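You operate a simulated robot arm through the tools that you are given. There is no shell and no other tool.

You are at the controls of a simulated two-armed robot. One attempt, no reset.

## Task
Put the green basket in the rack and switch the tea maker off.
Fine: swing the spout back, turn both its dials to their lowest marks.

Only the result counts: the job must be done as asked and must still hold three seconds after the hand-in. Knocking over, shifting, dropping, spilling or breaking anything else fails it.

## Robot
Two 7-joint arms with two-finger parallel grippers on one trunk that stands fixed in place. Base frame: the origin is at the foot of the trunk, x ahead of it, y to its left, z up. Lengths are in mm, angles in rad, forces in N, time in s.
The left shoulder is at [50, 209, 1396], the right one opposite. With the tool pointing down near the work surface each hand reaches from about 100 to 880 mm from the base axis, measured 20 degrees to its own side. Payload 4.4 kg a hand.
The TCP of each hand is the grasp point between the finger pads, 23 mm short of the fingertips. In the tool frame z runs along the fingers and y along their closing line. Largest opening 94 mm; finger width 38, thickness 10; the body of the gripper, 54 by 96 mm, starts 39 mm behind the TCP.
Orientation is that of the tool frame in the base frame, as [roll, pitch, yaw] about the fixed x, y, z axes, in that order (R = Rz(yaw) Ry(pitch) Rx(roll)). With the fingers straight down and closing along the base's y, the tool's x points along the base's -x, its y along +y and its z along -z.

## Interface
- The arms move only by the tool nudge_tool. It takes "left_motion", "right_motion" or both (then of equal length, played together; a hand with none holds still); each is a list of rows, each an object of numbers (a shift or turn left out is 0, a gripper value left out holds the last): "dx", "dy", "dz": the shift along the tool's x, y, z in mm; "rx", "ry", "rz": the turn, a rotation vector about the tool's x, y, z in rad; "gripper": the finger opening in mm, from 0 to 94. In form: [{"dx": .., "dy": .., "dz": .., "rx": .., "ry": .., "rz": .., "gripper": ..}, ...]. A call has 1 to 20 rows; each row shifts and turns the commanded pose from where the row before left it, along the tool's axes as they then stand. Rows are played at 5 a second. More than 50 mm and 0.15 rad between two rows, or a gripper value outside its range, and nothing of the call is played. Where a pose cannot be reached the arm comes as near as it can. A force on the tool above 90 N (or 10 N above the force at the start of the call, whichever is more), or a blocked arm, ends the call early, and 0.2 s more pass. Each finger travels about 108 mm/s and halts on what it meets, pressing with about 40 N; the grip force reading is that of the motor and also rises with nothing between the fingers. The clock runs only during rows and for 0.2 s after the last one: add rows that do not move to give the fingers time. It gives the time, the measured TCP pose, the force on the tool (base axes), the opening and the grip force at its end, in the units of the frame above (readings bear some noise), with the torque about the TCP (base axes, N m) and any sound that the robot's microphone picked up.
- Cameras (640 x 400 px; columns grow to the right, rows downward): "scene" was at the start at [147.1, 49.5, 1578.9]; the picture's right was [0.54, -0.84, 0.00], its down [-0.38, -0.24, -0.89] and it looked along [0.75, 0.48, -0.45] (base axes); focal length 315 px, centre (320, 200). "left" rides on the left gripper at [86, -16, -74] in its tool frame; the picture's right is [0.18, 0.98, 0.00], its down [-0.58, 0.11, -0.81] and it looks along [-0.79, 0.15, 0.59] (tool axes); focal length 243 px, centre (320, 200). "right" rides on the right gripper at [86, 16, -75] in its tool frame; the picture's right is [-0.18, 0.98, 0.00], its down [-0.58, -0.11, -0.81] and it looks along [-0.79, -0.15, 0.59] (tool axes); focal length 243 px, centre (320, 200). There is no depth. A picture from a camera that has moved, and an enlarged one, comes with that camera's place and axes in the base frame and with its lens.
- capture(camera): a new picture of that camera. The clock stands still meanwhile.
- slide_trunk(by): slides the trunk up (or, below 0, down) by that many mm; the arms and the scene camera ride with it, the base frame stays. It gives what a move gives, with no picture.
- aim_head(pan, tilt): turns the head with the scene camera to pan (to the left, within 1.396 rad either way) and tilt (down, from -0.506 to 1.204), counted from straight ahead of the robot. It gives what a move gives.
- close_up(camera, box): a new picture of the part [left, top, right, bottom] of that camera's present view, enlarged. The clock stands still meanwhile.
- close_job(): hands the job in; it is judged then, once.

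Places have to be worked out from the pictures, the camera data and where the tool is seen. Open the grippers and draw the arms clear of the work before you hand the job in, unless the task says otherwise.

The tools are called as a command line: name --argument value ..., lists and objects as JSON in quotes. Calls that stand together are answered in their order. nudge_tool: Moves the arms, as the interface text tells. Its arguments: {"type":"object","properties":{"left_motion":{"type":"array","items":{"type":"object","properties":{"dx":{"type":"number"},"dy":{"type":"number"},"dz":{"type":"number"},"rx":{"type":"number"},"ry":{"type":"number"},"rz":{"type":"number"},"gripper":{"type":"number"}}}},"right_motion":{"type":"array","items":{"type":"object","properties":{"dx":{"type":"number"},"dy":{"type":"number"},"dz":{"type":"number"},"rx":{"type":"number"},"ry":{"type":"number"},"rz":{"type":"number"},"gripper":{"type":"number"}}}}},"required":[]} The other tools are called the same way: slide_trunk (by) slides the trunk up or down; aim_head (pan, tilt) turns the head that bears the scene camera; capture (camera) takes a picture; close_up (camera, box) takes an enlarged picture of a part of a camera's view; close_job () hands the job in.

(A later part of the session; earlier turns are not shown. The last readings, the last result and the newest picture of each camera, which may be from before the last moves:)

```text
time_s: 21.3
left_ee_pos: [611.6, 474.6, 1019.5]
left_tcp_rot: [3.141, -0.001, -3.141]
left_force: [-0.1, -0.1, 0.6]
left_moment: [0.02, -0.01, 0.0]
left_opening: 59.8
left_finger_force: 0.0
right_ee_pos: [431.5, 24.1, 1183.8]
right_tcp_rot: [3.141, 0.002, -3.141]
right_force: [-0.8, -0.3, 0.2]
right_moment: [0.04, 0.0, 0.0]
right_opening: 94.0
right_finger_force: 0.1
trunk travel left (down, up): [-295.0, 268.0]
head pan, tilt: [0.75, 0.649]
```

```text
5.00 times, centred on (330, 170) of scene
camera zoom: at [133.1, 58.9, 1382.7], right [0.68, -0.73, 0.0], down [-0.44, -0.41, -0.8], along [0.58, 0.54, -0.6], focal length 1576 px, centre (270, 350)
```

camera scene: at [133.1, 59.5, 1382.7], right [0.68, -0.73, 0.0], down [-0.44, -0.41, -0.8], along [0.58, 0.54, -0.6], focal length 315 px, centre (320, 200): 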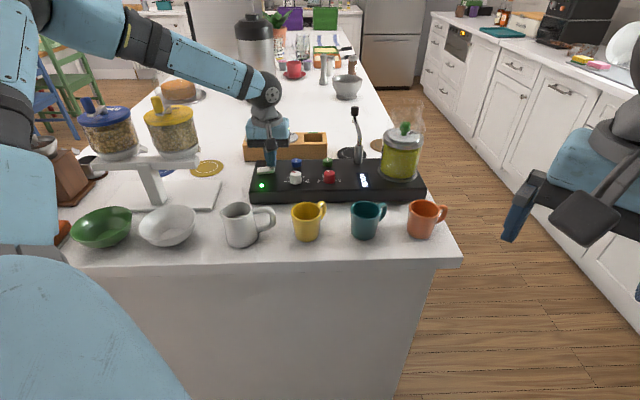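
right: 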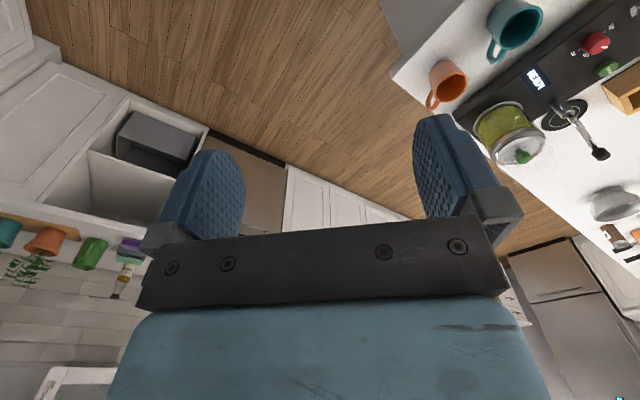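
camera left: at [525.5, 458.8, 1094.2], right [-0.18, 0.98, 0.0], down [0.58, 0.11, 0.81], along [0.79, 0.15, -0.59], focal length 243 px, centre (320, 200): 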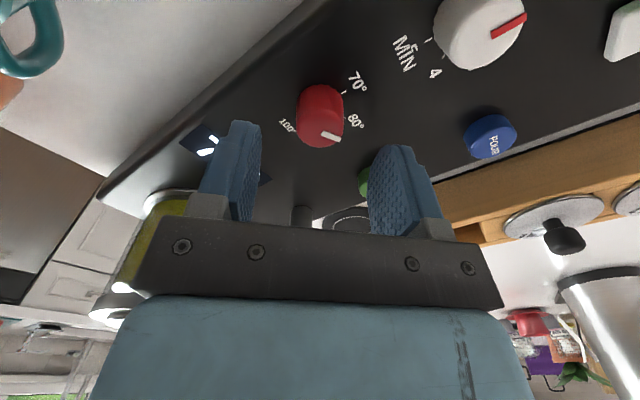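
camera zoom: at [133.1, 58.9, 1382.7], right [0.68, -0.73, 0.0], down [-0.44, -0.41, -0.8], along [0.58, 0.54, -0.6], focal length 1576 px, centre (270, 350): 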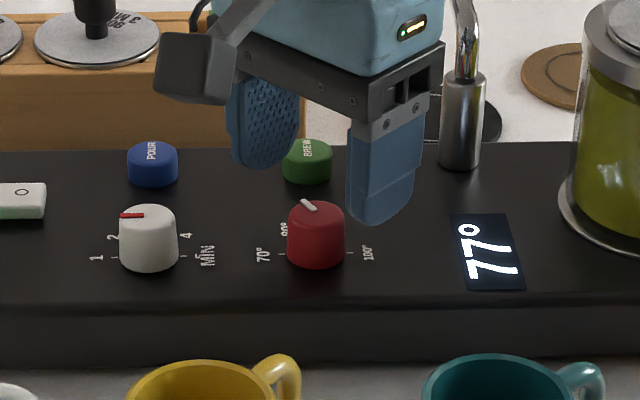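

The red dial lines up at (320,~128) like the first one. I descend a little less than before and close.

nudge_tool --left_motion '[{"dz": 16}, {"dz": 16}, {"gripper": 35}, {"gripper": 20}, {"gripper": 20}, {"gripper": 20}]'

close_up --camera "left" --box '[230, 60, 450, 220]'

```text
time_s: 22.7
left_ee_pos: [610.0, 473.8, 986.9]
left_tcp_rot: [-3.141, -0.001, 3.141]
left_force: [-2.9, -14.9, -7.2]
left_moment: [-0.52, -0.9, 0.07]
left_opening: 27.0
left_finger_force: 44.6
right_ee_pos: [432.7, 23.7, 1181.8]
right_tcp_rot: [3.14, 0.001, 3.14]
right_force: [0.0, -0.2, -0.2]
right_moment: [-0.01, 0.0, -0.03]
right_opening: 93.8
right_finger_force: 0.0
trunk travel left (down, up): [-295.0, 268.0]
head pan, tilt: [0.75, 0.649]
```

```text
2.50 times, centred on (340, 140) of left
camera zoom: at [525.3, 458.3, 1061.8], right [-0.18, 0.98, 0.0], down [0.58, 0.11, 0.81], along [0.79, 0.15, -0.59], focal length 606 px, centre (270, 350)
```

zoom: 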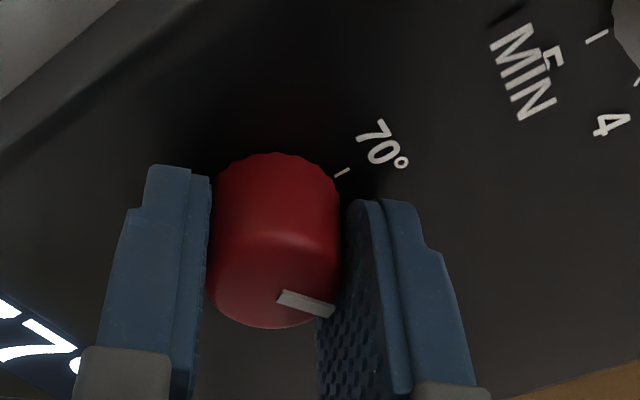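

Gripped (27 mm). I turn 1.047 rad counter-clockwise to bring the pointer from 80° to 70°.

nudge_tool --left_motion '[{"dy": -1}, {"rz": -0.1165}, {"rz": -0.1165}, {"rz": -0.1165}, {"rz": -0.1165}, {"rz": -0.1165}, {"rz": -0.1165}, {"rz": -0.1165}, {"rz": -0.1165}, {"rz": -0.115}, {}]'

close_up --camera "scene" --box '[280, 130, 380, 210]'

```text
time_s: 25.1
left_ee_pos: [609.2, 476.7, 988.7]
left_tcp_rot: [-3.141, 0.001, -2.093]
left_force: [-13.2, 32.8, 5.4]
left_moment: [1.65, -0.01, -0.14]
left_opening: 26.9
left_finger_force: 44.4
right_ee_pos: [430.5, 26.3, 1184.4]
right_tcp_rot: [-3.137, 0.002, -3.141]
right_force: [-0.5, 0.2, 0.2]
right_moment: [0.0, -0.01, -0.01]
right_opening: 94.1
right_finger_force: 0.0
trunk travel left (down, up): [-295.0, 268.0]
head pan, tilt: [0.75, 0.649]
```

```text
5.00 times, centred on (330, 170) of scene
camera zoom: at [130.9, 62.8, 1382.7], right [0.68, -0.73, 0.0], down [-0.44, -0.41, -0.8], along [0.58, 0.54, -0.6], focal length 1576 px, centre (270, 350)
```

zoom: 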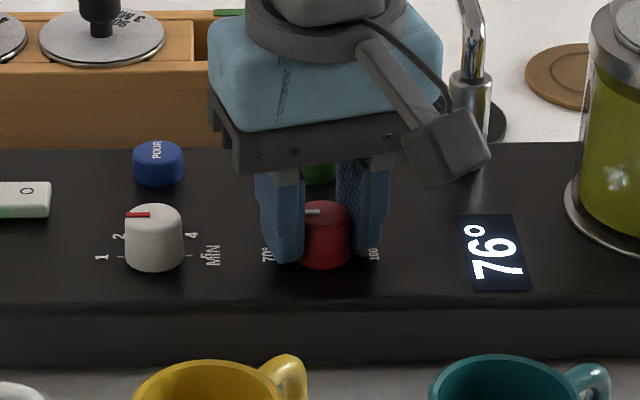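

The red pointer now looks parallel to the panel's long axis, toward 70°. I open, rise and measure.

nudge_tool --left_motion '[{"gripper": 40}, {"gripper": 60}, {"dz": -10}, {"dz": -25}, {"dz": -30}, {}]'

capture --camera "left"

close_up --camera "scene" --box '[285, 150, 355, 195]'

```text
time_s: 26.5
left_ee_pos: [610.4, 472.2, 1052.3]
left_tcp_rot: [3.141, 0.0, -2.095]
left_force: [-0.6, 0.3, -0.3]
left_moment: [-0.03, 0.03, 0.01]
left_opening: 60.0
left_finger_force: 0.1
right_ee_pos: [432.1, 24.6, 1182.5]
right_tcp_rot: [-3.142, 0.0, -3.14]
right_force: [0.8, 0.6, -0.4]
right_moment: [-0.01, -0.04, -0.03]
right_opening: 94.2
right_finger_force: 0.0
trunk travel left (down, up): [-295.0, 268.0]
head pan, tilt: [0.75, 0.649]
```

```text
taken
camera left: at [582.5, 389.6, 1126.3], right [-0.94, 0.33, 0.0], down [0.2, 0.56, 0.81], along [0.27, 0.76, -0.59], focal length 243 px, centre (320, 200)
```

left: 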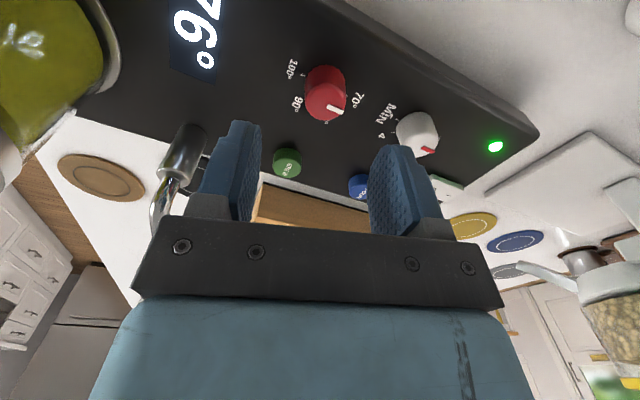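

```text
8.89 times, centred on (320, 172) of scene
camera zoom: at [133.7, 60.2, 1382.5], right [0.68, -0.73, 0.0], down [-0.44, -0.41, -0.8], along [0.58, 0.54, -0.61], focal length 2801 px, centre (320, 444)
```

zoom: 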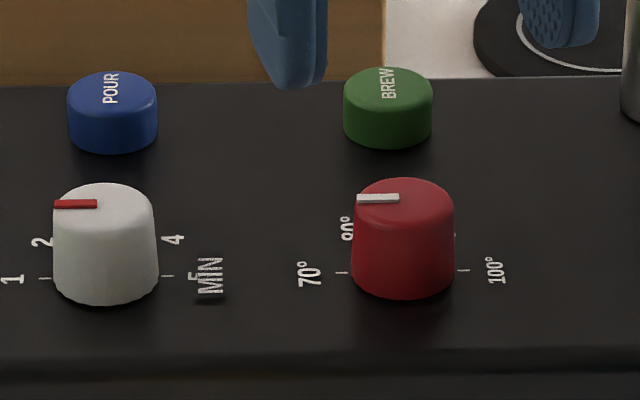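

Both dials now point to their lowest marks. Next is the basket: I rise to z≈1165, set the hand square to the machine, and move above the jar near (758,376).

nudge_tool --left_motion '[{"dz": -28, "rz": 0.0655}, {"dz": -28, "rz": 0.0655}, {"dz": -28, "rz": 0.0655}, {"dz": -29, "rz": 0.0655}, {"dx": -7, "dy": -34}, {"dx": -7, "dy": -34}, {"dx": -7, "dy": -34}, {"dx": -7, "dy": -34}, {"dx": -7, "dy": -34}, {}]'

capture --camera "left"

close_up --camera "scene" --box '[340, 60, 460, 190]'

```text
time_s: 28.7
left_ee_pos: [755.3, 376.2, 1165.2]
left_tcp_rot: [3.142, 0.001, -2.357]
left_force: [-0.2, 0.1, 0.0]
left_moment: [-0.02, -0.01, -0.02]
left_opening: 60.0
left_finger_force: 0.0
right_ee_pos: [430.6, 23.5, 1183.1]
right_tcp_rot: [-3.14, 0.003, 3.141]
right_force: [-0.8, -0.1, 0.8]
right_moment: [0.02, -0.06, 0.01]
right_opening: 93.9
right_finger_force: 0.1
trunk travel left (down, up): [-295.0, 268.0]
head pan, tilt: [0.75, 0.649]
```

```text
taken
camera left: at [706.2, 304.1, 1239.2], right [-0.82, 0.57, 0.0], down [0.33, 0.49, 0.81], along [0.46, 0.67, -0.59], focal length 243 px, centre (320, 200)
```

left: 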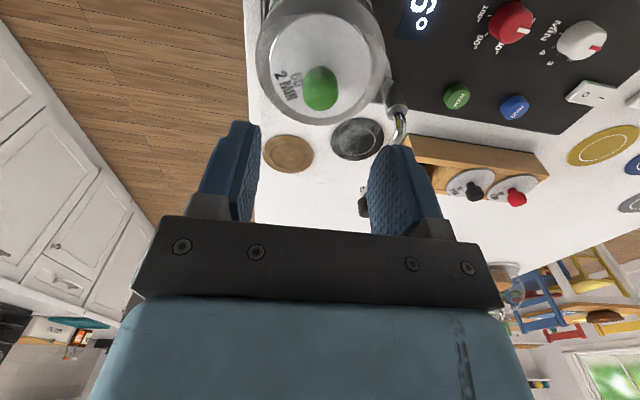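

```text
3.08 times, centred on (400, 125) of scene
camera zoom: at [132.1, 59.0, 1382.8], right [0.68, -0.73, 0.0], down [-0.44, -0.41, -0.8], along [0.58, 0.54, -0.6], focal length 970 px, centre (74, 431)
```

zoom: 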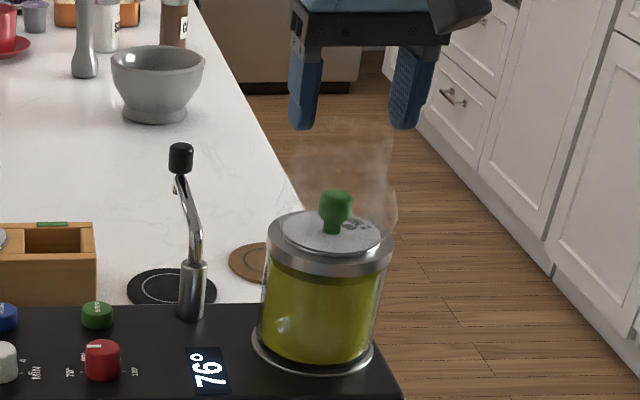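

The knob lies straight under the TCP (projects at (320,88) as expected); its ball is about z 1070–1093 with the lid near 1060. I descend to TCP z≈1088 and close.

nudge_tool --left_motion '[{"dz": 25}, {"dz": 25}, {"dz": 17}, {"dz": 10}, {"gripper": 35}, {"gripper": 15}, {"gripper": 15}, {"gripper": 15}]'

capture --camera "left"

close_up --camera "scene" --box '[340, 60, 460, 190]'

```text
time_s: 30.5
left_ee_pos: [753.2, 379.1, 1087.9]
left_tcp_rot: [-3.14, 0.001, -2.358]
left_force: [1.3, -0.5, 0.5]
left_moment: [-0.01, -0.02, -0.04]
left_opening: 22.1
left_finger_force: 40.5
left hand out of reach, approached as far as the arm can: row 4
right_ee_pos: [431.8, 24.2, 1182.7]
right_tcp_rot: [-3.141, -0.001, -3.141]
right_force: [0.6, 0.5, 0.0]
right_moment: [-0.02, -0.02, -0.01]
right_opening: 94.1
right_finger_force: 0.1
trunk travel left (down, up): [-295.0, 268.0]
head pan, tilt: [0.75, 0.649]
```

```text
taken
camera left: at [704.0, 307.3, 1163.1], right [-0.82, 0.57, 0.0], down [0.33, 0.49, 0.81], along [0.46, 0.66, -0.59], focal length 243 px, centre (320, 200)
```

left: 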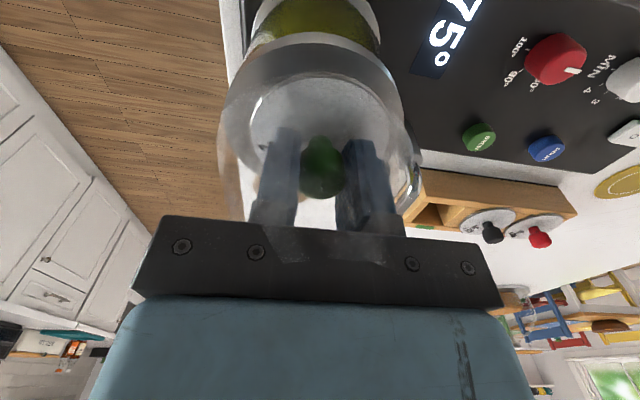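

```text
3.08 times, centred on (400, 125) of scene
camera zoom: at [133.3, 59.5, 1382.6], right [0.68, -0.73, 0.0], down [-0.44, -0.41, -0.8], along [0.58, 0.54, -0.6], focal length 970 px, centre (74, 431)
```

zoom: 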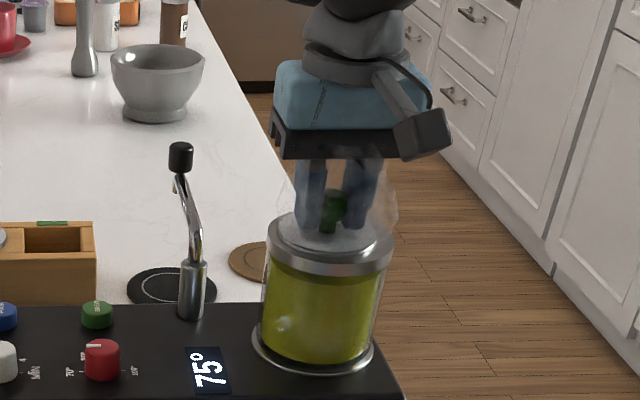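

The knob is held (22 mm), but the arm reported its limit here, and the rack slot is farther from the shoulder. Before lifting the wet basket I let go, rise, tilt the hand forward (fingers outward) and test whether the slot area can be reached.

nudge_tool --left_motion '[{"gripper": 40}, {"gripper": 60}, {"dz": -20}, {"dz": -30}, {"dz": -35}, {"rz": 0.1425}, {"rz": 0.1425}, {"ry": -0.12}, {"ry": -0.12}, {"ry": -0.12}, {"ry": -0.12}, {"ry": -0.12}, {"ry": -0.12}, {}]'

close_up --camera "scene" --box '[240, 40, 480, 190]'

```text
time_s: 33.5
left_ee_pos: [753.7, 378.5, 1173.6]
left_tcp_rot: [3.141, 0.719, -2.643]
left_force: [0.4, -0.4, -0.8]
left_moment: [-0.02, -0.01, 0.02]
left_opening: 60.2
left_finger_force: 0.1
right_ee_pos: [432.5, 24.3, 1182.8]
right_tcp_rot: [-3.141, 0.0, 3.141]
right_force: [-0.3, 0.6, -0.4]
right_moment: [0.02, -0.02, -0.04]
right_opening: 94.1
right_finger_force: 0.1
trunk travel left (down, up): [-295.0, 268.0]
head pan, tilt: [0.75, 0.649]
```

```text
2.67 times, centred on (360, 115) of scene
camera zoom: at [133.4, 59.6, 1382.6], right [0.68, -0.73, 0.0], down [-0.44, -0.41, -0.8], along [0.58, 0.54, -0.6], focal length 840 px, centre (213, 427)
```

zoom: 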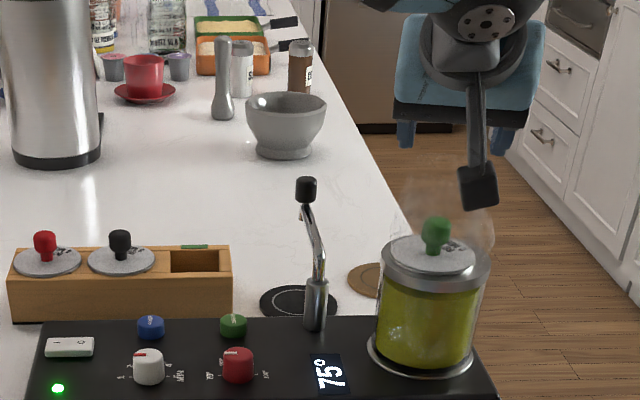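

The tilt works; the camera bracket hangs low when tilted, so I want the least tilt possible. I move toward the slot at this height to test reach.

nudge_tool --left_motion '[{"dx": -11.9, "dy": 34.6, "dz": 10.4}, {"dx": -11.9, "dy": 34.6, "dz": 10.4}, {"dx": -11.9, "dy": 34.6, "dz": 10.4}, {"dx": -11.9, "dy": 34.6, "dz": 10.4}, {"dx": -11.9, "dy": 34.6, "dz": 10.4}, {"dx": -11.9, "dy": 34.6, "dz": 10.4}, {"dx": -11.9, "dy": 34.6, "dz": 10.4}, {}]'

capture --camera "left"

capture --camera "scene"

```text
time_s: 35.3
left_ee_pos: [734.7, 644.2, 1175.4]
left_tcp_rot: [3.142, 0.722, -2.642]
left_force: [0.4, 0.3, 0.0]
left_moment: [0.0, 0.01, 0.02]
left_opening: 60.2
left_finger_force: 0.0
right_ee_pos: [432.0, 24.1, 1183.4]
right_tcp_rot: [3.141, 0.0, 3.142]
right_force: [0.6, 0.6, 0.0]
right_moment: [0.02, 0.02, 0.0]
right_opening: 93.9
right_finger_force: 0.0
trunk travel left (down, up): [-295.0, 268.0]
head pan, tilt: [0.75, 0.649]
```

```text
taken
camera left: at [641.9, 576.1, 1173.8], right [-0.59, 0.8, -0.12], down [-0.14, 0.05, 0.99], along [0.79, 0.6, 0.08], focal length 243 px, centre (320, 200)
```

left: 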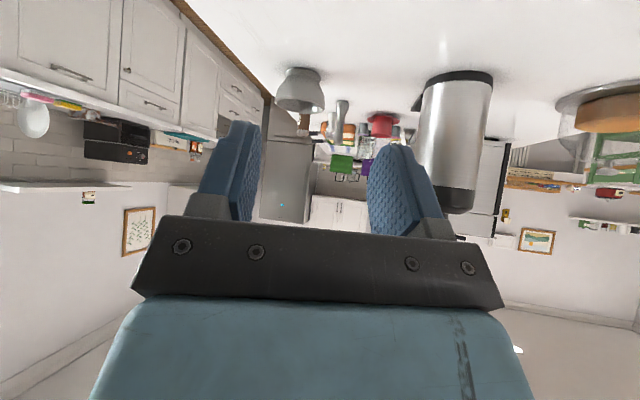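

```text
taken
camera scene: at [133.4, 58.9, 1382.6], right [0.68, -0.73, 0.0], down [-0.44, -0.41, -0.8], along [0.58, 0.54, -0.6], focal length 315 px, centre (320, 200)
```

scene: 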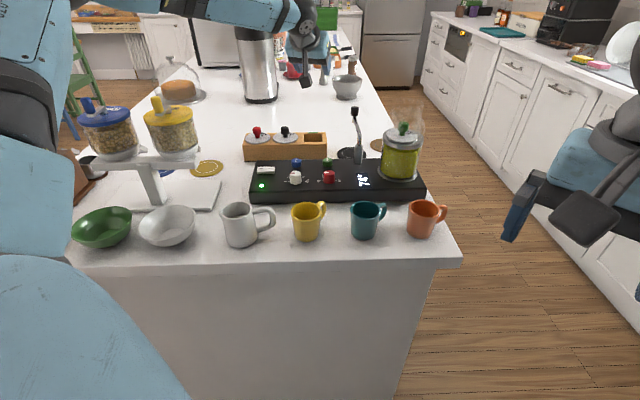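

Reached with tilt 0.72, and the trunk can lower this same posture onto the rack. I reduce the tilt to about 0.45 here to see if it is still within reach.

nudge_tool --left_motion '[{"ry": 0.09}, {"ry": 0.09}, {"ry": 0.09}, {}]'

```text
time_s: 36.3
left_ee_pos: [733.4, 644.6, 1175.1]
left_tcp_rot: [3.141, 0.45, -2.642]
left_force: [0.7, 0.1, 0.5]
left_moment: [0.01, 0.0, 0.03]
left_opening: 59.8
left_finger_force: 0.0
right_ee_pos: [430.9, 23.0, 1182.7]
right_tcp_rot: [3.141, 0.0, -3.141]
right_force: [0.4, 0.2, 0.9]
right_moment: [-0.04, 0.02, 0.0]
right_opening: 94.0
right_finger_force: 0.1
trunk travel left (down, up): [-295.0, 268.0]
head pan, tilt: [0.75, 0.649]
```

nudge_tool --left_motion '[{"ry": 0.075}, {"ry": 0.075}, {"ry": 0.075}, {"ry": 0.075}, {"ry": 0.075}, {"ry": 0.075}, {}]'

capture --camera "left"

```text
time_s: 37.9
left_ee_pos: [733.5, 644.3, 1174.8]
left_tcp_rot: [-3.142, -0.001, -2.644]
left_force: [-0.7, -0.1, 0.1]
left_moment: [0.01, 0.04, -0.01]
left_opening: 60.1
left_finger_force: 0.0
right_ee_pos: [431.5, 24.2, 1182.5]
right_tcp_rot: [-3.141, 0.0, 3.141]
right_force: [-0.5, 0.7, 0.3]
right_moment: [0.01, 0.0, -0.01]
right_opening: 93.9
right_finger_force: 0.2
trunk travel left (down, up): [-295.0, 268.0]
head pan, tilt: [0.75, 0.649]
```

```text
taken
camera left: at [666.2, 589.8, 1249.1], right [-0.63, 0.77, 0.0], down [0.46, 0.37, 0.81], along [0.62, 0.51, -0.59], focal length 243 px, centre (320, 200)
```

left: 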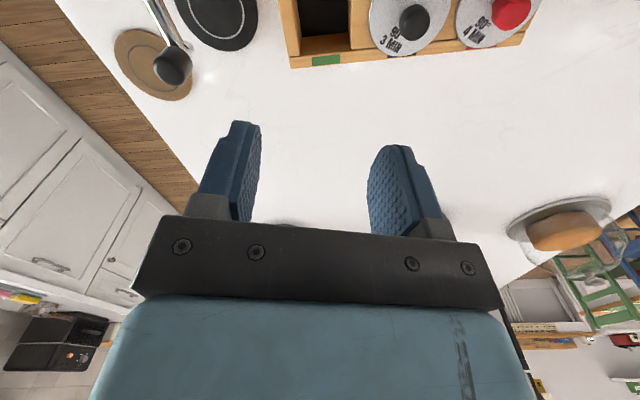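

Even the upright hand reaches here when the TCP is near shoulder height, so no tilt is needed – just trunk lowering. I draw back a bit to see the slot from above and measure it.

nudge_tool --left_motion '[{"dx": 40}, {"dx": 40}, {"dx": 20}, {}]'

close_up --camera "left" --box '[200, 0, 440, 150]'

close_up --camera "scene" --box '[230, 110, 340, 180]'

```text
time_s: 38.9
left_ee_pos: [645.7, 595.4, 1173.2]
left_tcp_rot: [-3.14, 0.001, -2.643]
left_force: [0.3, 0.1, 0.5]
left_moment: [-0.02, 0.04, -0.01]
left_opening: 60.2
left_finger_force: 0.1
right_ee_pos: [431.9, 23.5, 1183.5]
right_tcp_rot: [-3.142, 0.0, -3.141]
right_force: [-0.8, 0.4, 0.3]
right_moment: [0.0, -0.03, 0.01]
right_opening: 94.0
right_finger_force: 0.0
trunk travel left (down, up): [-295.0, 268.0]
head pan, tilt: [0.75, 0.649]
```

```text
2.67 times, centred on (320, 75) of left
camera zoom: at [578.1, 540.9, 1247.7], right [-0.63, 0.77, 0.0], down [0.46, 0.37, 0.81], along [0.62, 0.51, -0.59], focal length 647 px, centre (320, 533)
```

zoom: 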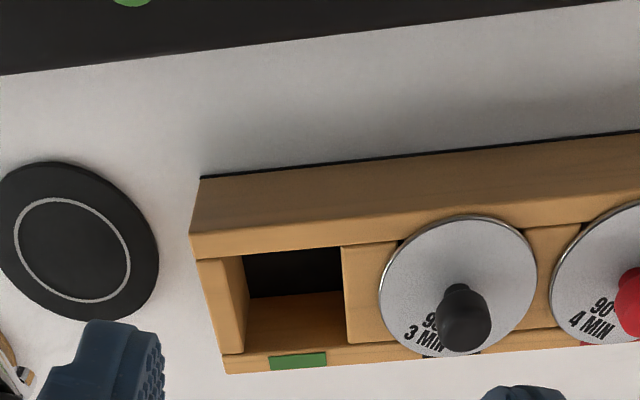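

```text
5.71 times, centred on (285, 145) of scene
camera zoom: at [133.4, 59.5, 1382.6], right [0.68, -0.73, 0.0], down [-0.44, -0.41, -0.8], along [0.58, 0.54, -0.6], focal length 1801 px, centre (520, 514)
```

zoom: 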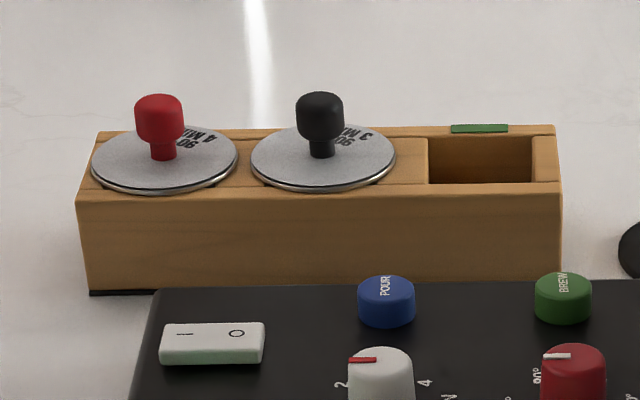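

The slot opening appears about 45×52 mm centred near (730–737, 650). I lower the trunk by 90 mm (better reach for the jar too) and measure the slot again from closer.

slide_trunk --by -90

capture --camera "left"

close_up --camera "left" --box '[200, 20, 380, 140]'

```text
time_s: 40.2
left_ee_pos: [645.2, 596.6, 1084.0]
left_tcp_rot: [3.142, 0.0, -2.642]
left_force: [-0.2, 0.7, 0.0]
left_moment: [0.02, 0.02, 0.01]
left_opening: 59.6
left_finger_force: 0.0
right_ee_pos: [432.0, 23.9, 1093.7]
right_tcp_rot: [3.141, 0.002, 3.141]
right_force: [-0.4, -0.8, 0.6]
right_moment: [-0.01, 0.01, -0.01]
right_opening: 94.1
right_finger_force: 0.1
trunk travel left (down, up): [-205.0, 358.0]
head pan, tilt: [0.75, 0.649]
```

```text
taken
camera left: at [578.0, 540.8, 1158.2], right [-0.63, 0.77, 0.0], down [0.46, 0.37, 0.81], along [0.62, 0.51, -0.59], focal length 243 px, centre (320, 200)
```

left: 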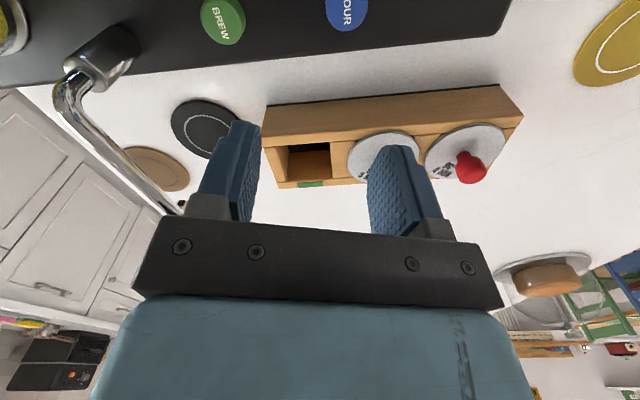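

```text
3.33 times, centred on (290, 80) of left
camera zoom: at [578.0, 540.8, 1158.2], right [-0.63, 0.77, 0.0], down [0.46, 0.37, 0.81], along [0.62, 0.51, -0.59], focal length 809 px, centre (420, 600)
```

zoom: 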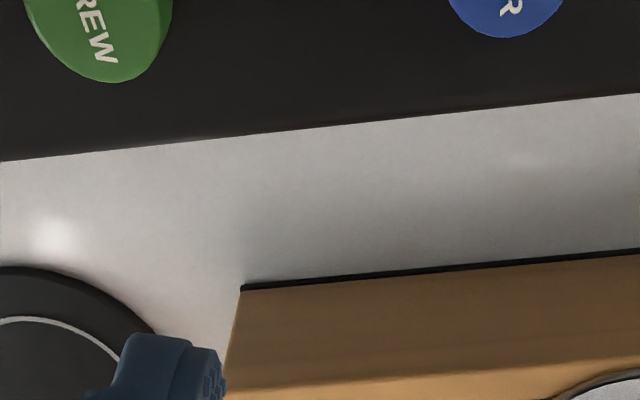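

I zoom onto the slot in this closer view to triangulate against the previous height.

close_up --camera "left" --box '[250, 115, 370, 195]'

```text
5.00 times, centred on (310, 155) of left
camera zoom: at [578.0, 540.8, 1158.2], right [-0.63, 0.77, 0.0], down [0.46, 0.37, 0.81], along [0.62, 0.51, -0.59], focal length 1213 px, centre (370, 425)
```

zoom: 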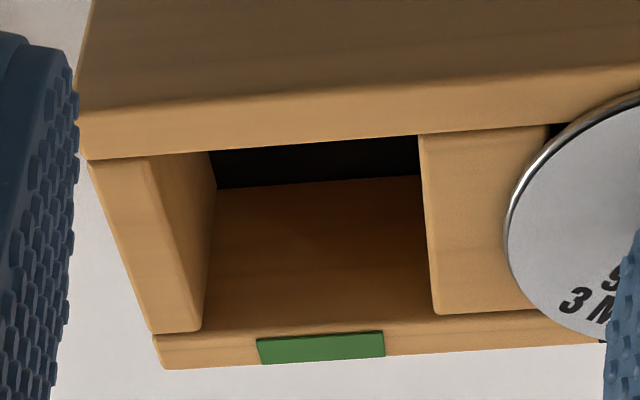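

The slot is about 54 mm square, centred at (733,649), top z≈970, aligned with the machine. I'll grip and place with the same hand yaw and use the trunk for the vertical moves; I now rise and go back over the jar.

nudge_tool --left_motion '[{"dz": -30}, {"dz": -30}, {"dz": -26}, {"dx": 1.2, "dy": -35}, {"dx": 1.2, "dy": -35}, {"dx": 1.2, "dy": -35}, {"dx": 1.2, "dy": -35}, {"dx": 1.2, "dy": -35}, {"dx": 1.2, "dy": -35}, {"dx": 1, "dy": -36}, {}]'

capture --camera "left"

close_up --camera "left" --box '[230, 0, 410, 150]'

```text
time_s: 42.6
left_ee_pos: [754.7, 377.0, 1168.9]
left_tcp_rot: [3.14, 0.001, -2.641]
left_force: [-0.3, 0.1, 0.4]
left_moment: [0.02, 0.0, -0.01]
left_opening: 60.0
left_finger_force: 0.0
right_ee_pos: [430.4, 23.8, 1093.5]
right_tcp_rot: [3.142, 0.001, -3.141]
right_force: [-0.7, -0.5, -0.4]
right_moment: [0.0, -0.01, -0.01]
right_opening: 93.8
right_finger_force: 0.1
trunk travel left (down, up): [-205.0, 358.0]
head pan, tilt: [0.75, 0.649]
```

```text
taken
camera left: at [687.8, 320.8, 1244.7], right [-0.63, 0.77, 0.0], down [0.46, 0.37, 0.81], along [0.62, 0.51, -0.59], focal length 243 px, centre (320, 200)
```

left: 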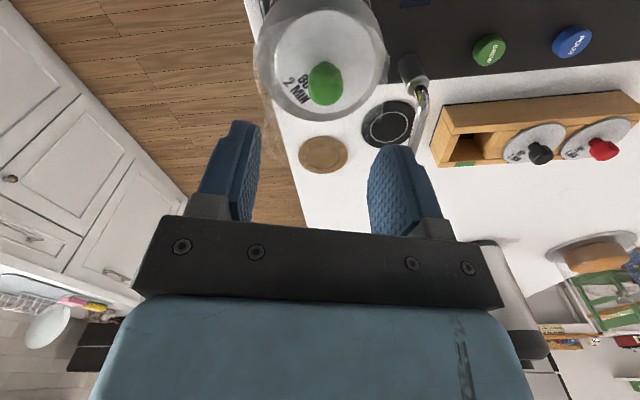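

```text
2.67 times, centred on (320, 75) of left
camera zoom: at [687.8, 320.8, 1244.7], right [-0.63, 0.77, 0.0], down [0.46, 0.37, 0.81], along [0.62, 0.51, -0.59], focal length 647 px, centre (320, 533)
```

zoom: 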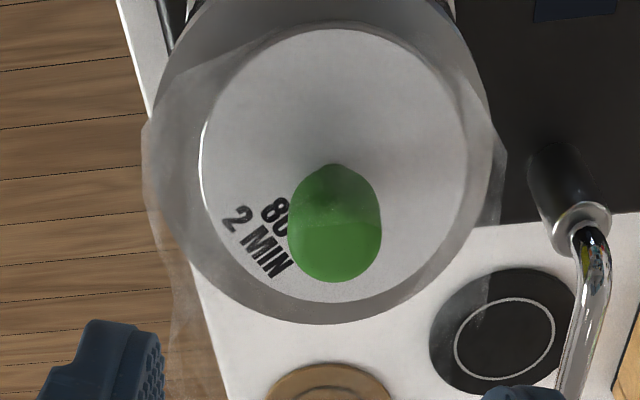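

The knob is now about 3.5 mm to the tool's +y side. I correct, descend to TCP z≈1088 and close.

nudge_tool --left_motion '[{"dy": 3.5}, {"dz": 25}, {"dz": 25}, {"dz": 20}, {"dz": 11}, {"gripper": 35}, {"gripper": 15}, {"gripper": 15}, {"gripper": 15}]'

capture --camera "left"

close_up --camera "scene" --box '[340, 20, 460, 150]'

```text
time_s: 44.6
left_ee_pos: [755.2, 378.7, 1089.0]
left_tcp_rot: [3.14, 0.0, -2.643]
left_force: [-0.5, -0.3, 0.3]
left_moment: [0.06, 0.01, 0.0]
left_opening: 22.4
left_finger_force: 40.3
right_ee_pos: [432.5, 24.9, 1093.8]
right_tcp_rot: [-3.142, 0.0, -3.141]
right_force: [0.3, -0.4, 0.1]
right_moment: [0.01, -0.06, -0.03]
right_opening: 94.2
right_finger_force: 0.0
trunk travel left (down, up): [-205.0, 358.0]
head pan, tilt: [0.75, 0.649]
```

```text
taken
camera left: at [688.4, 324.0, 1162.7], right [-0.63, 0.77, 0.0], down [0.46, 0.37, 0.81], along [0.62, 0.51, -0.59], focal length 243 px, centre (320, 200)
```

left: 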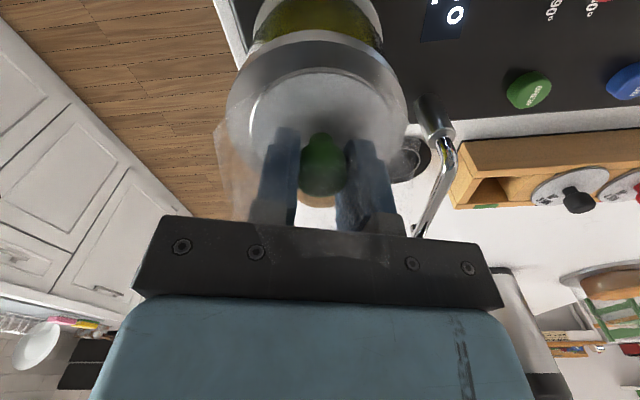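

```text
3.08 times, centred on (400, 85) of scene
camera zoom: at [133.2, 59.6, 1292.6], right [0.68, -0.73, 0.0], down [-0.44, -0.41, -0.8], along [0.58, 0.54, -0.6], focal length 970 px, centre (74, 554)
```

zoom: 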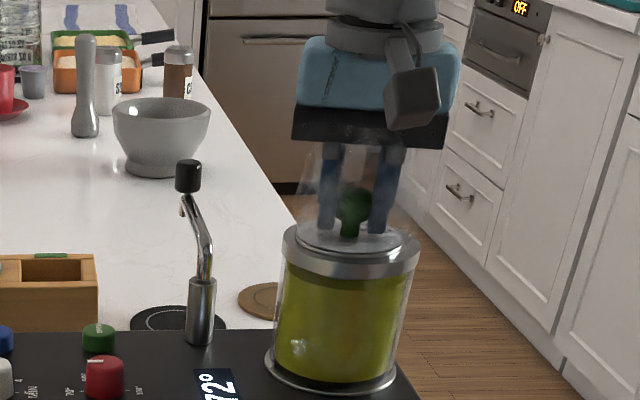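

Knob gripped (22.4 mm) with no side load. I lift slowly 20 mm first to check that only the basket comes along.

nudge_tool --left_motion '[{"dz": -4}, {"dz": -4}, {"dz": -4}, {"dz": -4}, {"dz": -4}, {}]'

close_up --camera "scene" --box '[340, 20, 460, 150]'

```text
time_s: 46.0
left_ee_pos: [755.8, 378.7, 1108.4]
left_tcp_rot: [3.14, 0.0, -2.642]
left_force: [0.1, 0.9, 0.0]
left_moment: [0.0, 0.01, 0.0]
left_opening: 22.2
left_finger_force: 40.1
right_ee_pos: [432.0, 23.6, 1092.8]
right_tcp_rot: [3.141, 0.0, 3.141]
right_force: [-0.1, 0.3, -0.1]
right_moment: [0.0, -0.01, -0.04]
right_opening: 94.2
right_finger_force: 0.1
trunk travel left (down, up): [-205.0, 358.0]
head pan, tilt: [0.75, 0.649]
```

```text
3.08 times, centred on (400, 85) of scene
camera zoom: at [133.4, 59.7, 1292.6], right [0.68, -0.73, 0.0], down [-0.44, -0.41, -0.8], along [0.58, 0.54, -0.6], focal length 970 px, centre (74, 554)
```

zoom: 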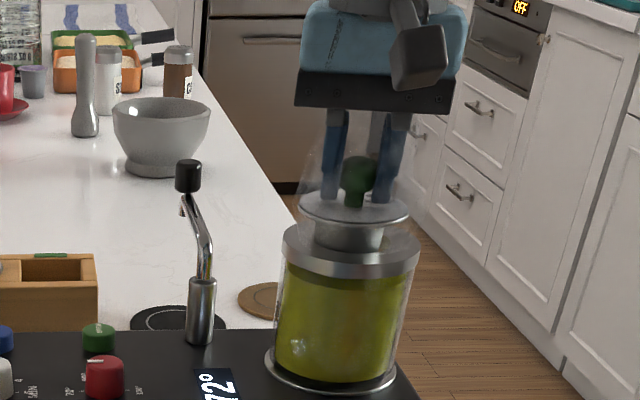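

Only the basket comes up: a round strainer under the lid. I lift further by the trunk, and see whether it drips.

slide_trunk --by 50

close_up --camera "scene" --box '[340, 20, 460, 150]'

close_up --camera "left" --box '[200, 0, 440, 240]'

```text
time_s: 46.9
left_ee_pos: [755.7, 379.1, 1158.6]
left_tcp_rot: [-3.14, -0.001, -2.641]
left_force: [0.4, -0.9, -0.9]
left_moment: [-0.02, -0.02, 0.02]
left_opening: 22.7
left_finger_force: 39.7
right_ee_pos: [433.6, 23.8, 1143.2]
right_tcp_rot: [3.141, 0.0, 3.141]
right_force: [-0.1, 0.0, -0.1]
right_moment: [-0.02, 0.01, -0.01]
right_opening: 94.0
right_finger_force: 0.0
trunk travel left (down, up): [-255.0, 308.0]
head pan, tilt: [0.75, 0.649]
```

```text
3.08 times, centred on (400, 85) of scene
camera zoom: at [133.7, 59.7, 1342.5], right [0.68, -0.73, 0.0], down [-0.44, -0.41, -0.8], along [0.58, 0.54, -0.6], focal length 970 px, centre (74, 554)
```

zoom: 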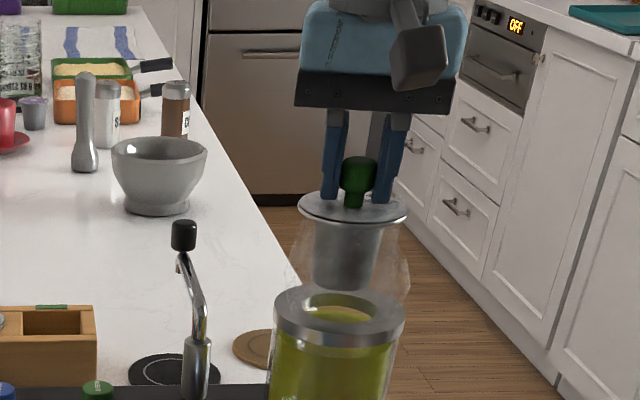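

```text
1.67 times, centred on (320, 120) of left
camera zoom: at [688.2, 324.6, 1232.6], right [-0.63, 0.77, 0.0], down [0.46, 0.37, 0.81], along [0.62, 0.51, -0.59], focal length 404 px, centre (320, 333)
```

zoom: 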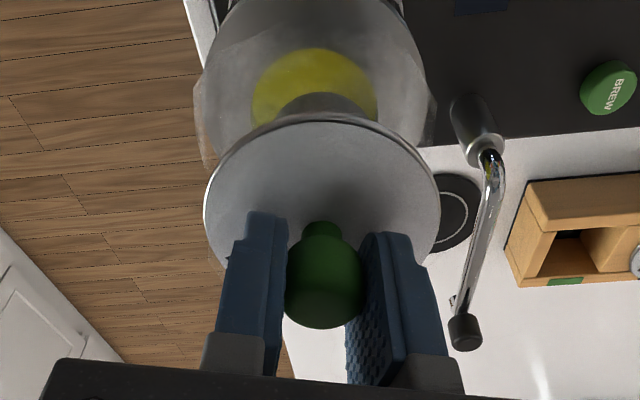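

The strainer hangs free, about 50 mm deep. I hold it over the jar for three seconds to let it drip, then lift another 50 mm.

nudge_tool --left_motion '[{}, {}, {}, {}, {}, {}, {}, {}, {}, {}, {}, {}, {}, {}, {}, {}]'

slide_trunk --by 55

close_up --camera "scene" --box '[340, 20, 460, 150]'

```text
time_s: 50.3
left_ee_pos: [755.8, 378.9, 1158.1]
left_tcp_rot: [-3.14, 0.0, -2.642]
left_force: [1.1, 0.1, -0.8]
left_moment: [0.01, -0.03, -0.03]
left_opening: 22.6
left_finger_force: 40.4
right_ee_pos: [432.1, 25.8, 1142.7]
right_tcp_rot: [3.141, 0.001, 3.141]
right_force: [0.7, 0.8, -0.5]
right_moment: [0.01, 0.05, 0.01]
right_opening: 94.0
right_finger_force: 0.0
trunk travel left (down, up): [-255.0, 308.0]
head pan, tilt: [0.75, 0.649]
```

```text
time_s: 51.2
left_ee_pos: [755.1, 379.8, 1213.5]
left_tcp_rot: [3.141, -0.001, -2.642]
left_force: [0.0, 0.7, -0.5]
left_moment: [-0.01, 0.03, -0.02]
left_opening: 22.1
left_finger_force: 39.7
right_ee_pos: [432.3, 23.8, 1198.2]
right_tcp_rot: [-3.141, 0.0, -3.141]
right_force: [0.4, -0.8, -0.6]
right_moment: [-0.01, 0.01, 0.01]
right_opening: 94.3
right_finger_force: 0.0
trunk travel left (down, up): [-310.0, 253.0]
head pan, tilt: [0.75, 0.649]
```

```text
3.08 times, centred on (400, 85) of scene
camera zoom: at [133.6, 59.7, 1397.5], right [0.68, -0.73, 0.0], down [-0.44, -0.41, -0.8], along [0.58, 0.54, -0.6], focal length 970 px, centre (74, 554)
```

zoom: 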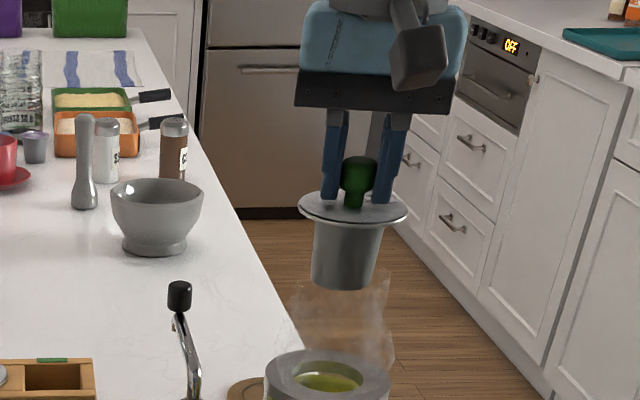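

Basket well clear (bottom ≈1135, spout top ≈1063). I carry it level to above the slot at (733,649).

nudge_tool --left_motion '[{"dx": -6, "dy": 14}, {"dx": -10.9, "dy": 24.7}, {"dx": -10.9, "dy": 24.7}, {"dx": -10.9, "dy": 24.7}, {"dx": -10.9, "dy": 24.7}, {"dx": -10.9, "dy": 24.7}, {"dx": -10.9, "dy": 24.7}, {"dx": -10.9, "dy": 24.7}, {"dx": -10.9, "dy": 24.7}, {"dx": -10.9, "dy": 24.7}, {"dx": -5.1, "dy": 10.4}, {}]'

capture --camera "left"

capture --camera "scene"

```text
time_s: 53.9
left_ee_pos: [732.8, 649.6, 1214.2]
left_tcp_rot: [3.141, 0.0, -2.642]
left_force: [-0.1, 0.2, -0.6]
left_moment: [0.0, -0.01, 0.01]
left_opening: 22.5
left_finger_force: 40.0
right_ee_pos: [432.3, 23.7, 1198.6]
right_tcp_rot: [-3.141, 0.0, -3.141]
right_force: [0.2, 0.4, 0.8]
right_moment: [0.03, -0.02, -0.02]
right_opening: 94.0
right_finger_force: 0.0
trunk travel left (down, up): [-310.0, 253.0]
head pan, tilt: [0.75, 0.649]
```

```text
taken
camera left: at [665.4, 595.3, 1287.7], right [-0.63, 0.77, 0.0], down [0.46, 0.37, 0.81], along [0.62, 0.51, -0.59], focal length 243 px, centre (320, 200)
```

left: 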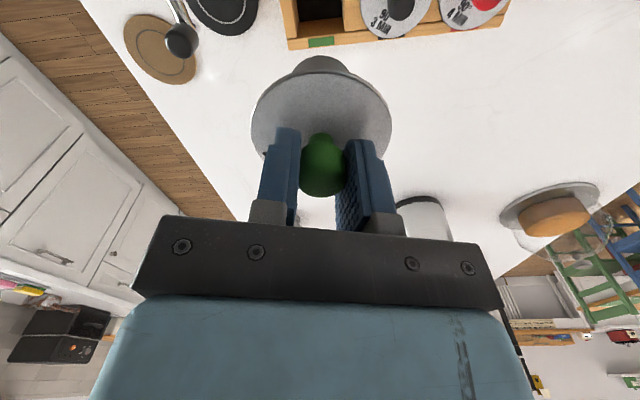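

```text
taken
camera scene: at [133.3, 59.6, 1397.6], right [0.68, -0.73, 0.0], down [-0.44, -0.41, -0.8], along [0.58, 0.54, -0.6], focal length 315 px, centre (320, 200)
```

scene: 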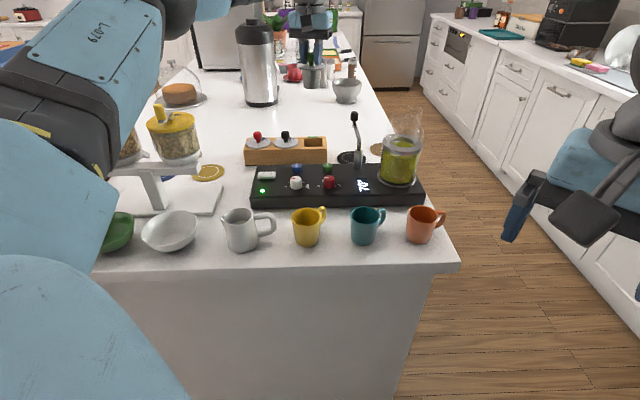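

The basket hangs square under the hand, lid ≈33 mm below the TCP. I lower by trunk 140 mm so the strainer's bottom stops ~20 mm above the rack, then check alignment.

slide_trunk --by -140

capture --camera "left"

close_up --camera "scene" --box '[230, 30, 380, 180]'

```text
time_s: 55.5
left_ee_pos: [733.8, 650.1, 1074.0]
left_tcp_rot: [3.141, 0.0, -2.641]
left_force: [0.4, -0.4, -0.4]
left_moment: [0.02, 0.0, -0.02]
left_opening: 22.5
left_finger_force: 39.8
right_ee_pos: [432.5, 24.3, 1058.6]
right_tcp_rot: [3.141, 0.0, 3.141]
right_force: [-0.1, -0.1, -0.7]
right_moment: [-0.01, 0.0, 0.01]
right_opening: 93.8
right_finger_force: 0.0
trunk travel left (down, up): [-170.0, 393.0]
head pan, tilt: [0.75, 0.649]
```

```text
taken
camera left: at [665.3, 594.9, 1148.0], right [-0.63, 0.77, 0.0], down [0.46, 0.37, 0.81], along [0.62, 0.51, -0.59], focal length 243 px, centre (320, 200)
```

left: 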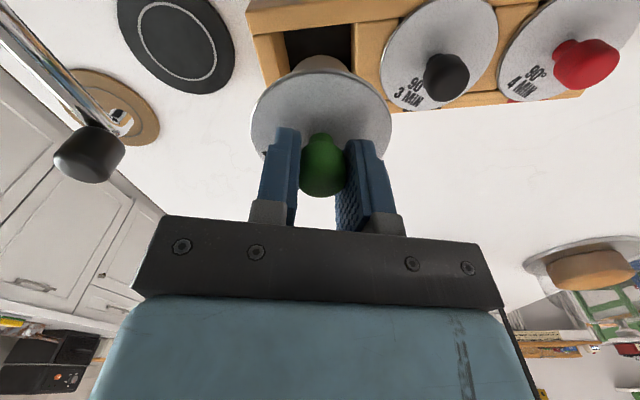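

```text
2.67 times, centred on (305, 105) of scene
camera zoom: at [133.1, 59.6, 1257.7], right [0.68, -0.73, 0.0], down [-0.44, -0.41, -0.8], along [0.58, 0.54, -0.6], focal length 840 px, centre (360, 453)
```

zoom: 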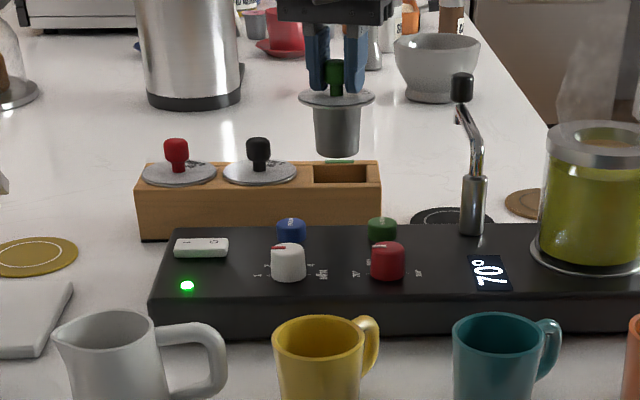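

I zoom on both views to compare the strainer's axis with the slot centre.

close_up --camera "scene" --box '[330, 60, 385, 110]'

close_up --camera "scene" --box '[320, 60, 400, 110]'

close_up --camera "left" --box '[240, 0, 400, 120]'

close_up --camera "scene" --box '[270, 50, 350, 110]'

```text
8.00 times, centred on (358, 85) of scene
camera zoom: at [133.1, 59.6, 1257.7], right [0.68, -0.73, 0.0], down [-0.44, -0.41, -0.8], along [0.58, 0.54, -0.6], focal length 2521 px, centre (20, 1120)
```

zoom: 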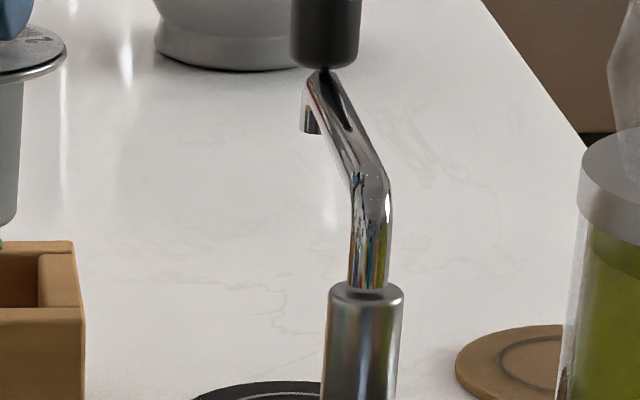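

```text
8.00 times, centred on (360, 85) of scene
camera zoom: at [133.1, 59.6, 1257.7], right [0.68, -0.73, 0.0], down [-0.44, -0.41, -0.8], along [0.58, 0.54, -0.6], focal length 2521 px, centre (0, 1120)
```

zoom: 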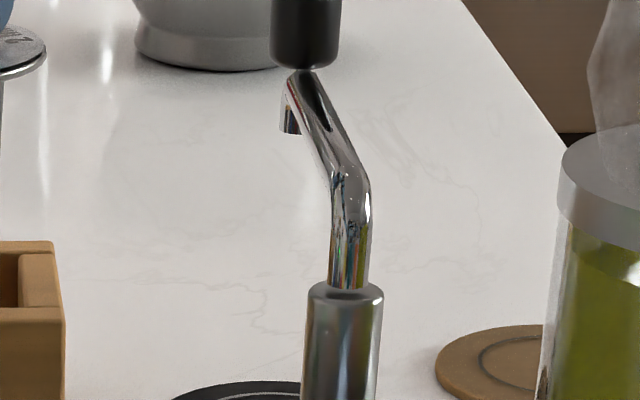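

```text
3.33 times, centred on (320, 60) of left
camera zoom: at [665.3, 594.9, 1148.0], right [-0.63, 0.77, 0.0], down [0.46, 0.37, 0.81], along [0.62, 0.51, -0.59], focal length 809 px, centre (320, 667)
```

zoom: 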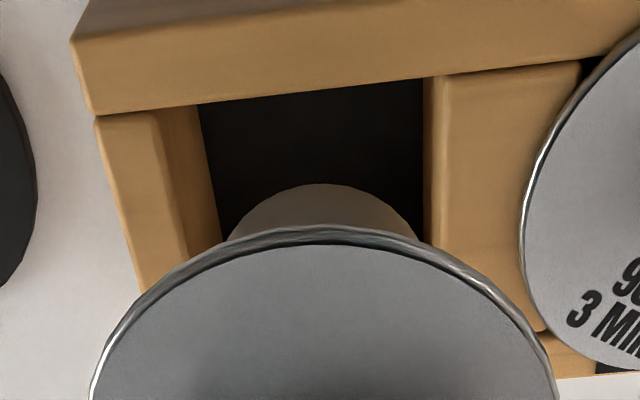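

```text
6.67 times, centred on (310, 80) of scene
camera zoom: at [133.1, 59.6, 1257.7], right [0.68, -0.73, 0.0], down [-0.44, -0.41, -0.8], along [0.58, 0.54, -0.6], focal length 2101 px, centre (387, 1000)
```

zoom: 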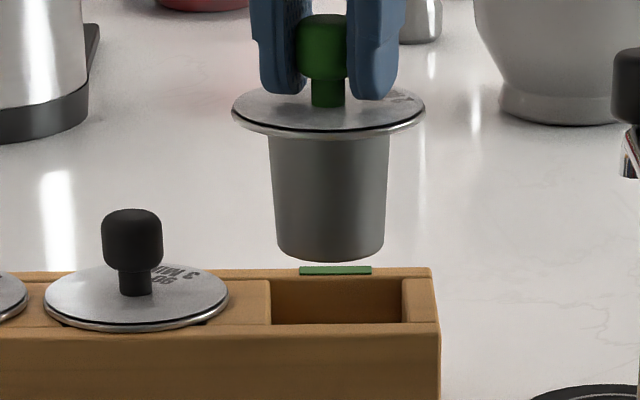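

The slot centre is about 2.5 mm toward the jar side and ~2.5 mm nearer than the strainer. I raise the arm 30 mm with that correction, then lower the trunk 45 mm so that the last descent is done by the arm with force sensing.

nudge_tool --left_motion '[{"dx": 1.7, "dy": -2.9, "dz": -15}, {"dz": -15}, {}]'

slide_trunk --by -45

close_up --camera "scene" --box '[270, 25, 350, 85]'

close_up --camera "left" --box '[240, 0, 400, 120]'

```text
time_s: 56.3
left_ee_pos: [732.2, 647.0, 1104.4]
left_tcp_rot: [-3.141, 0.0, -2.644]
left_force: [-0.4, -0.3, -0.4]
left_moment: [0.01, 0.0, 0.02]
left_opening: 22.2
left_finger_force: 40.0
right_ee_pos: [431.8, 24.9, 1057.6]
right_tcp_rot: [-3.141, -0.001, 3.141]
right_force: [0.3, -0.1, 0.6]
right_moment: [-0.02, -0.01, 0.01]
right_opening: 93.8
right_finger_force: 0.0
trunk travel left (down, up): [-170.0, 393.0]
head pan, tilt: [0.75, 0.649]
```

```text
time_s: 57.2
left_ee_pos: [732.7, 646.9, 1057.9]
left_tcp_rot: [3.141, 0.0, -2.642]
left_force: [0.4, 0.3, 0.4]
left_moment: [0.03, 0.0, 0.0]
left_opening: 22.1
left_finger_force: 39.8
right_ee_pos: [431.9, 23.6, 1012.9]
right_tcp_rot: [-3.141, 0.0, -3.141]
right_force: [0.5, 0.7, 0.7]
right_moment: [0.0, 0.0, 0.02]
right_opening: 94.1
right_finger_force: 0.1
trunk travel left (down, up): [-125.0, 438.0]
head pan, tilt: [0.75, 0.649]
```

```text
6.67 times, centred on (310, 55) of scene
camera zoom: at [133.0, 59.5, 1212.6], right [0.68, -0.73, 0.0], down [-0.44, -0.41, -0.8], along [0.58, 0.54, -0.6], focal length 2101 px, centre (387, 1167)
```

zoom: 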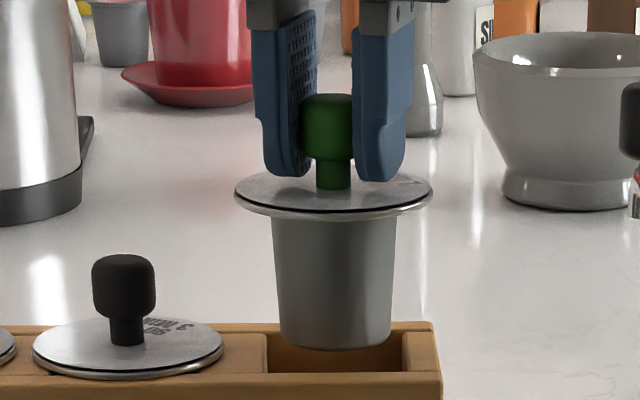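

```text
3.33 times, centred on (320, 60) of left
camera zoom: at [664.7, 591.1, 1133.2], right [-0.63, 0.77, 0.0], down [0.46, 0.37, 0.81], along [0.62, 0.51, -0.59], focal length 809 px, centre (320, 667)
```

zoom: 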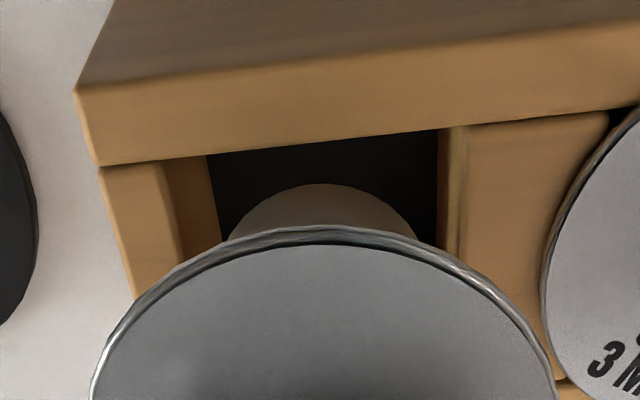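

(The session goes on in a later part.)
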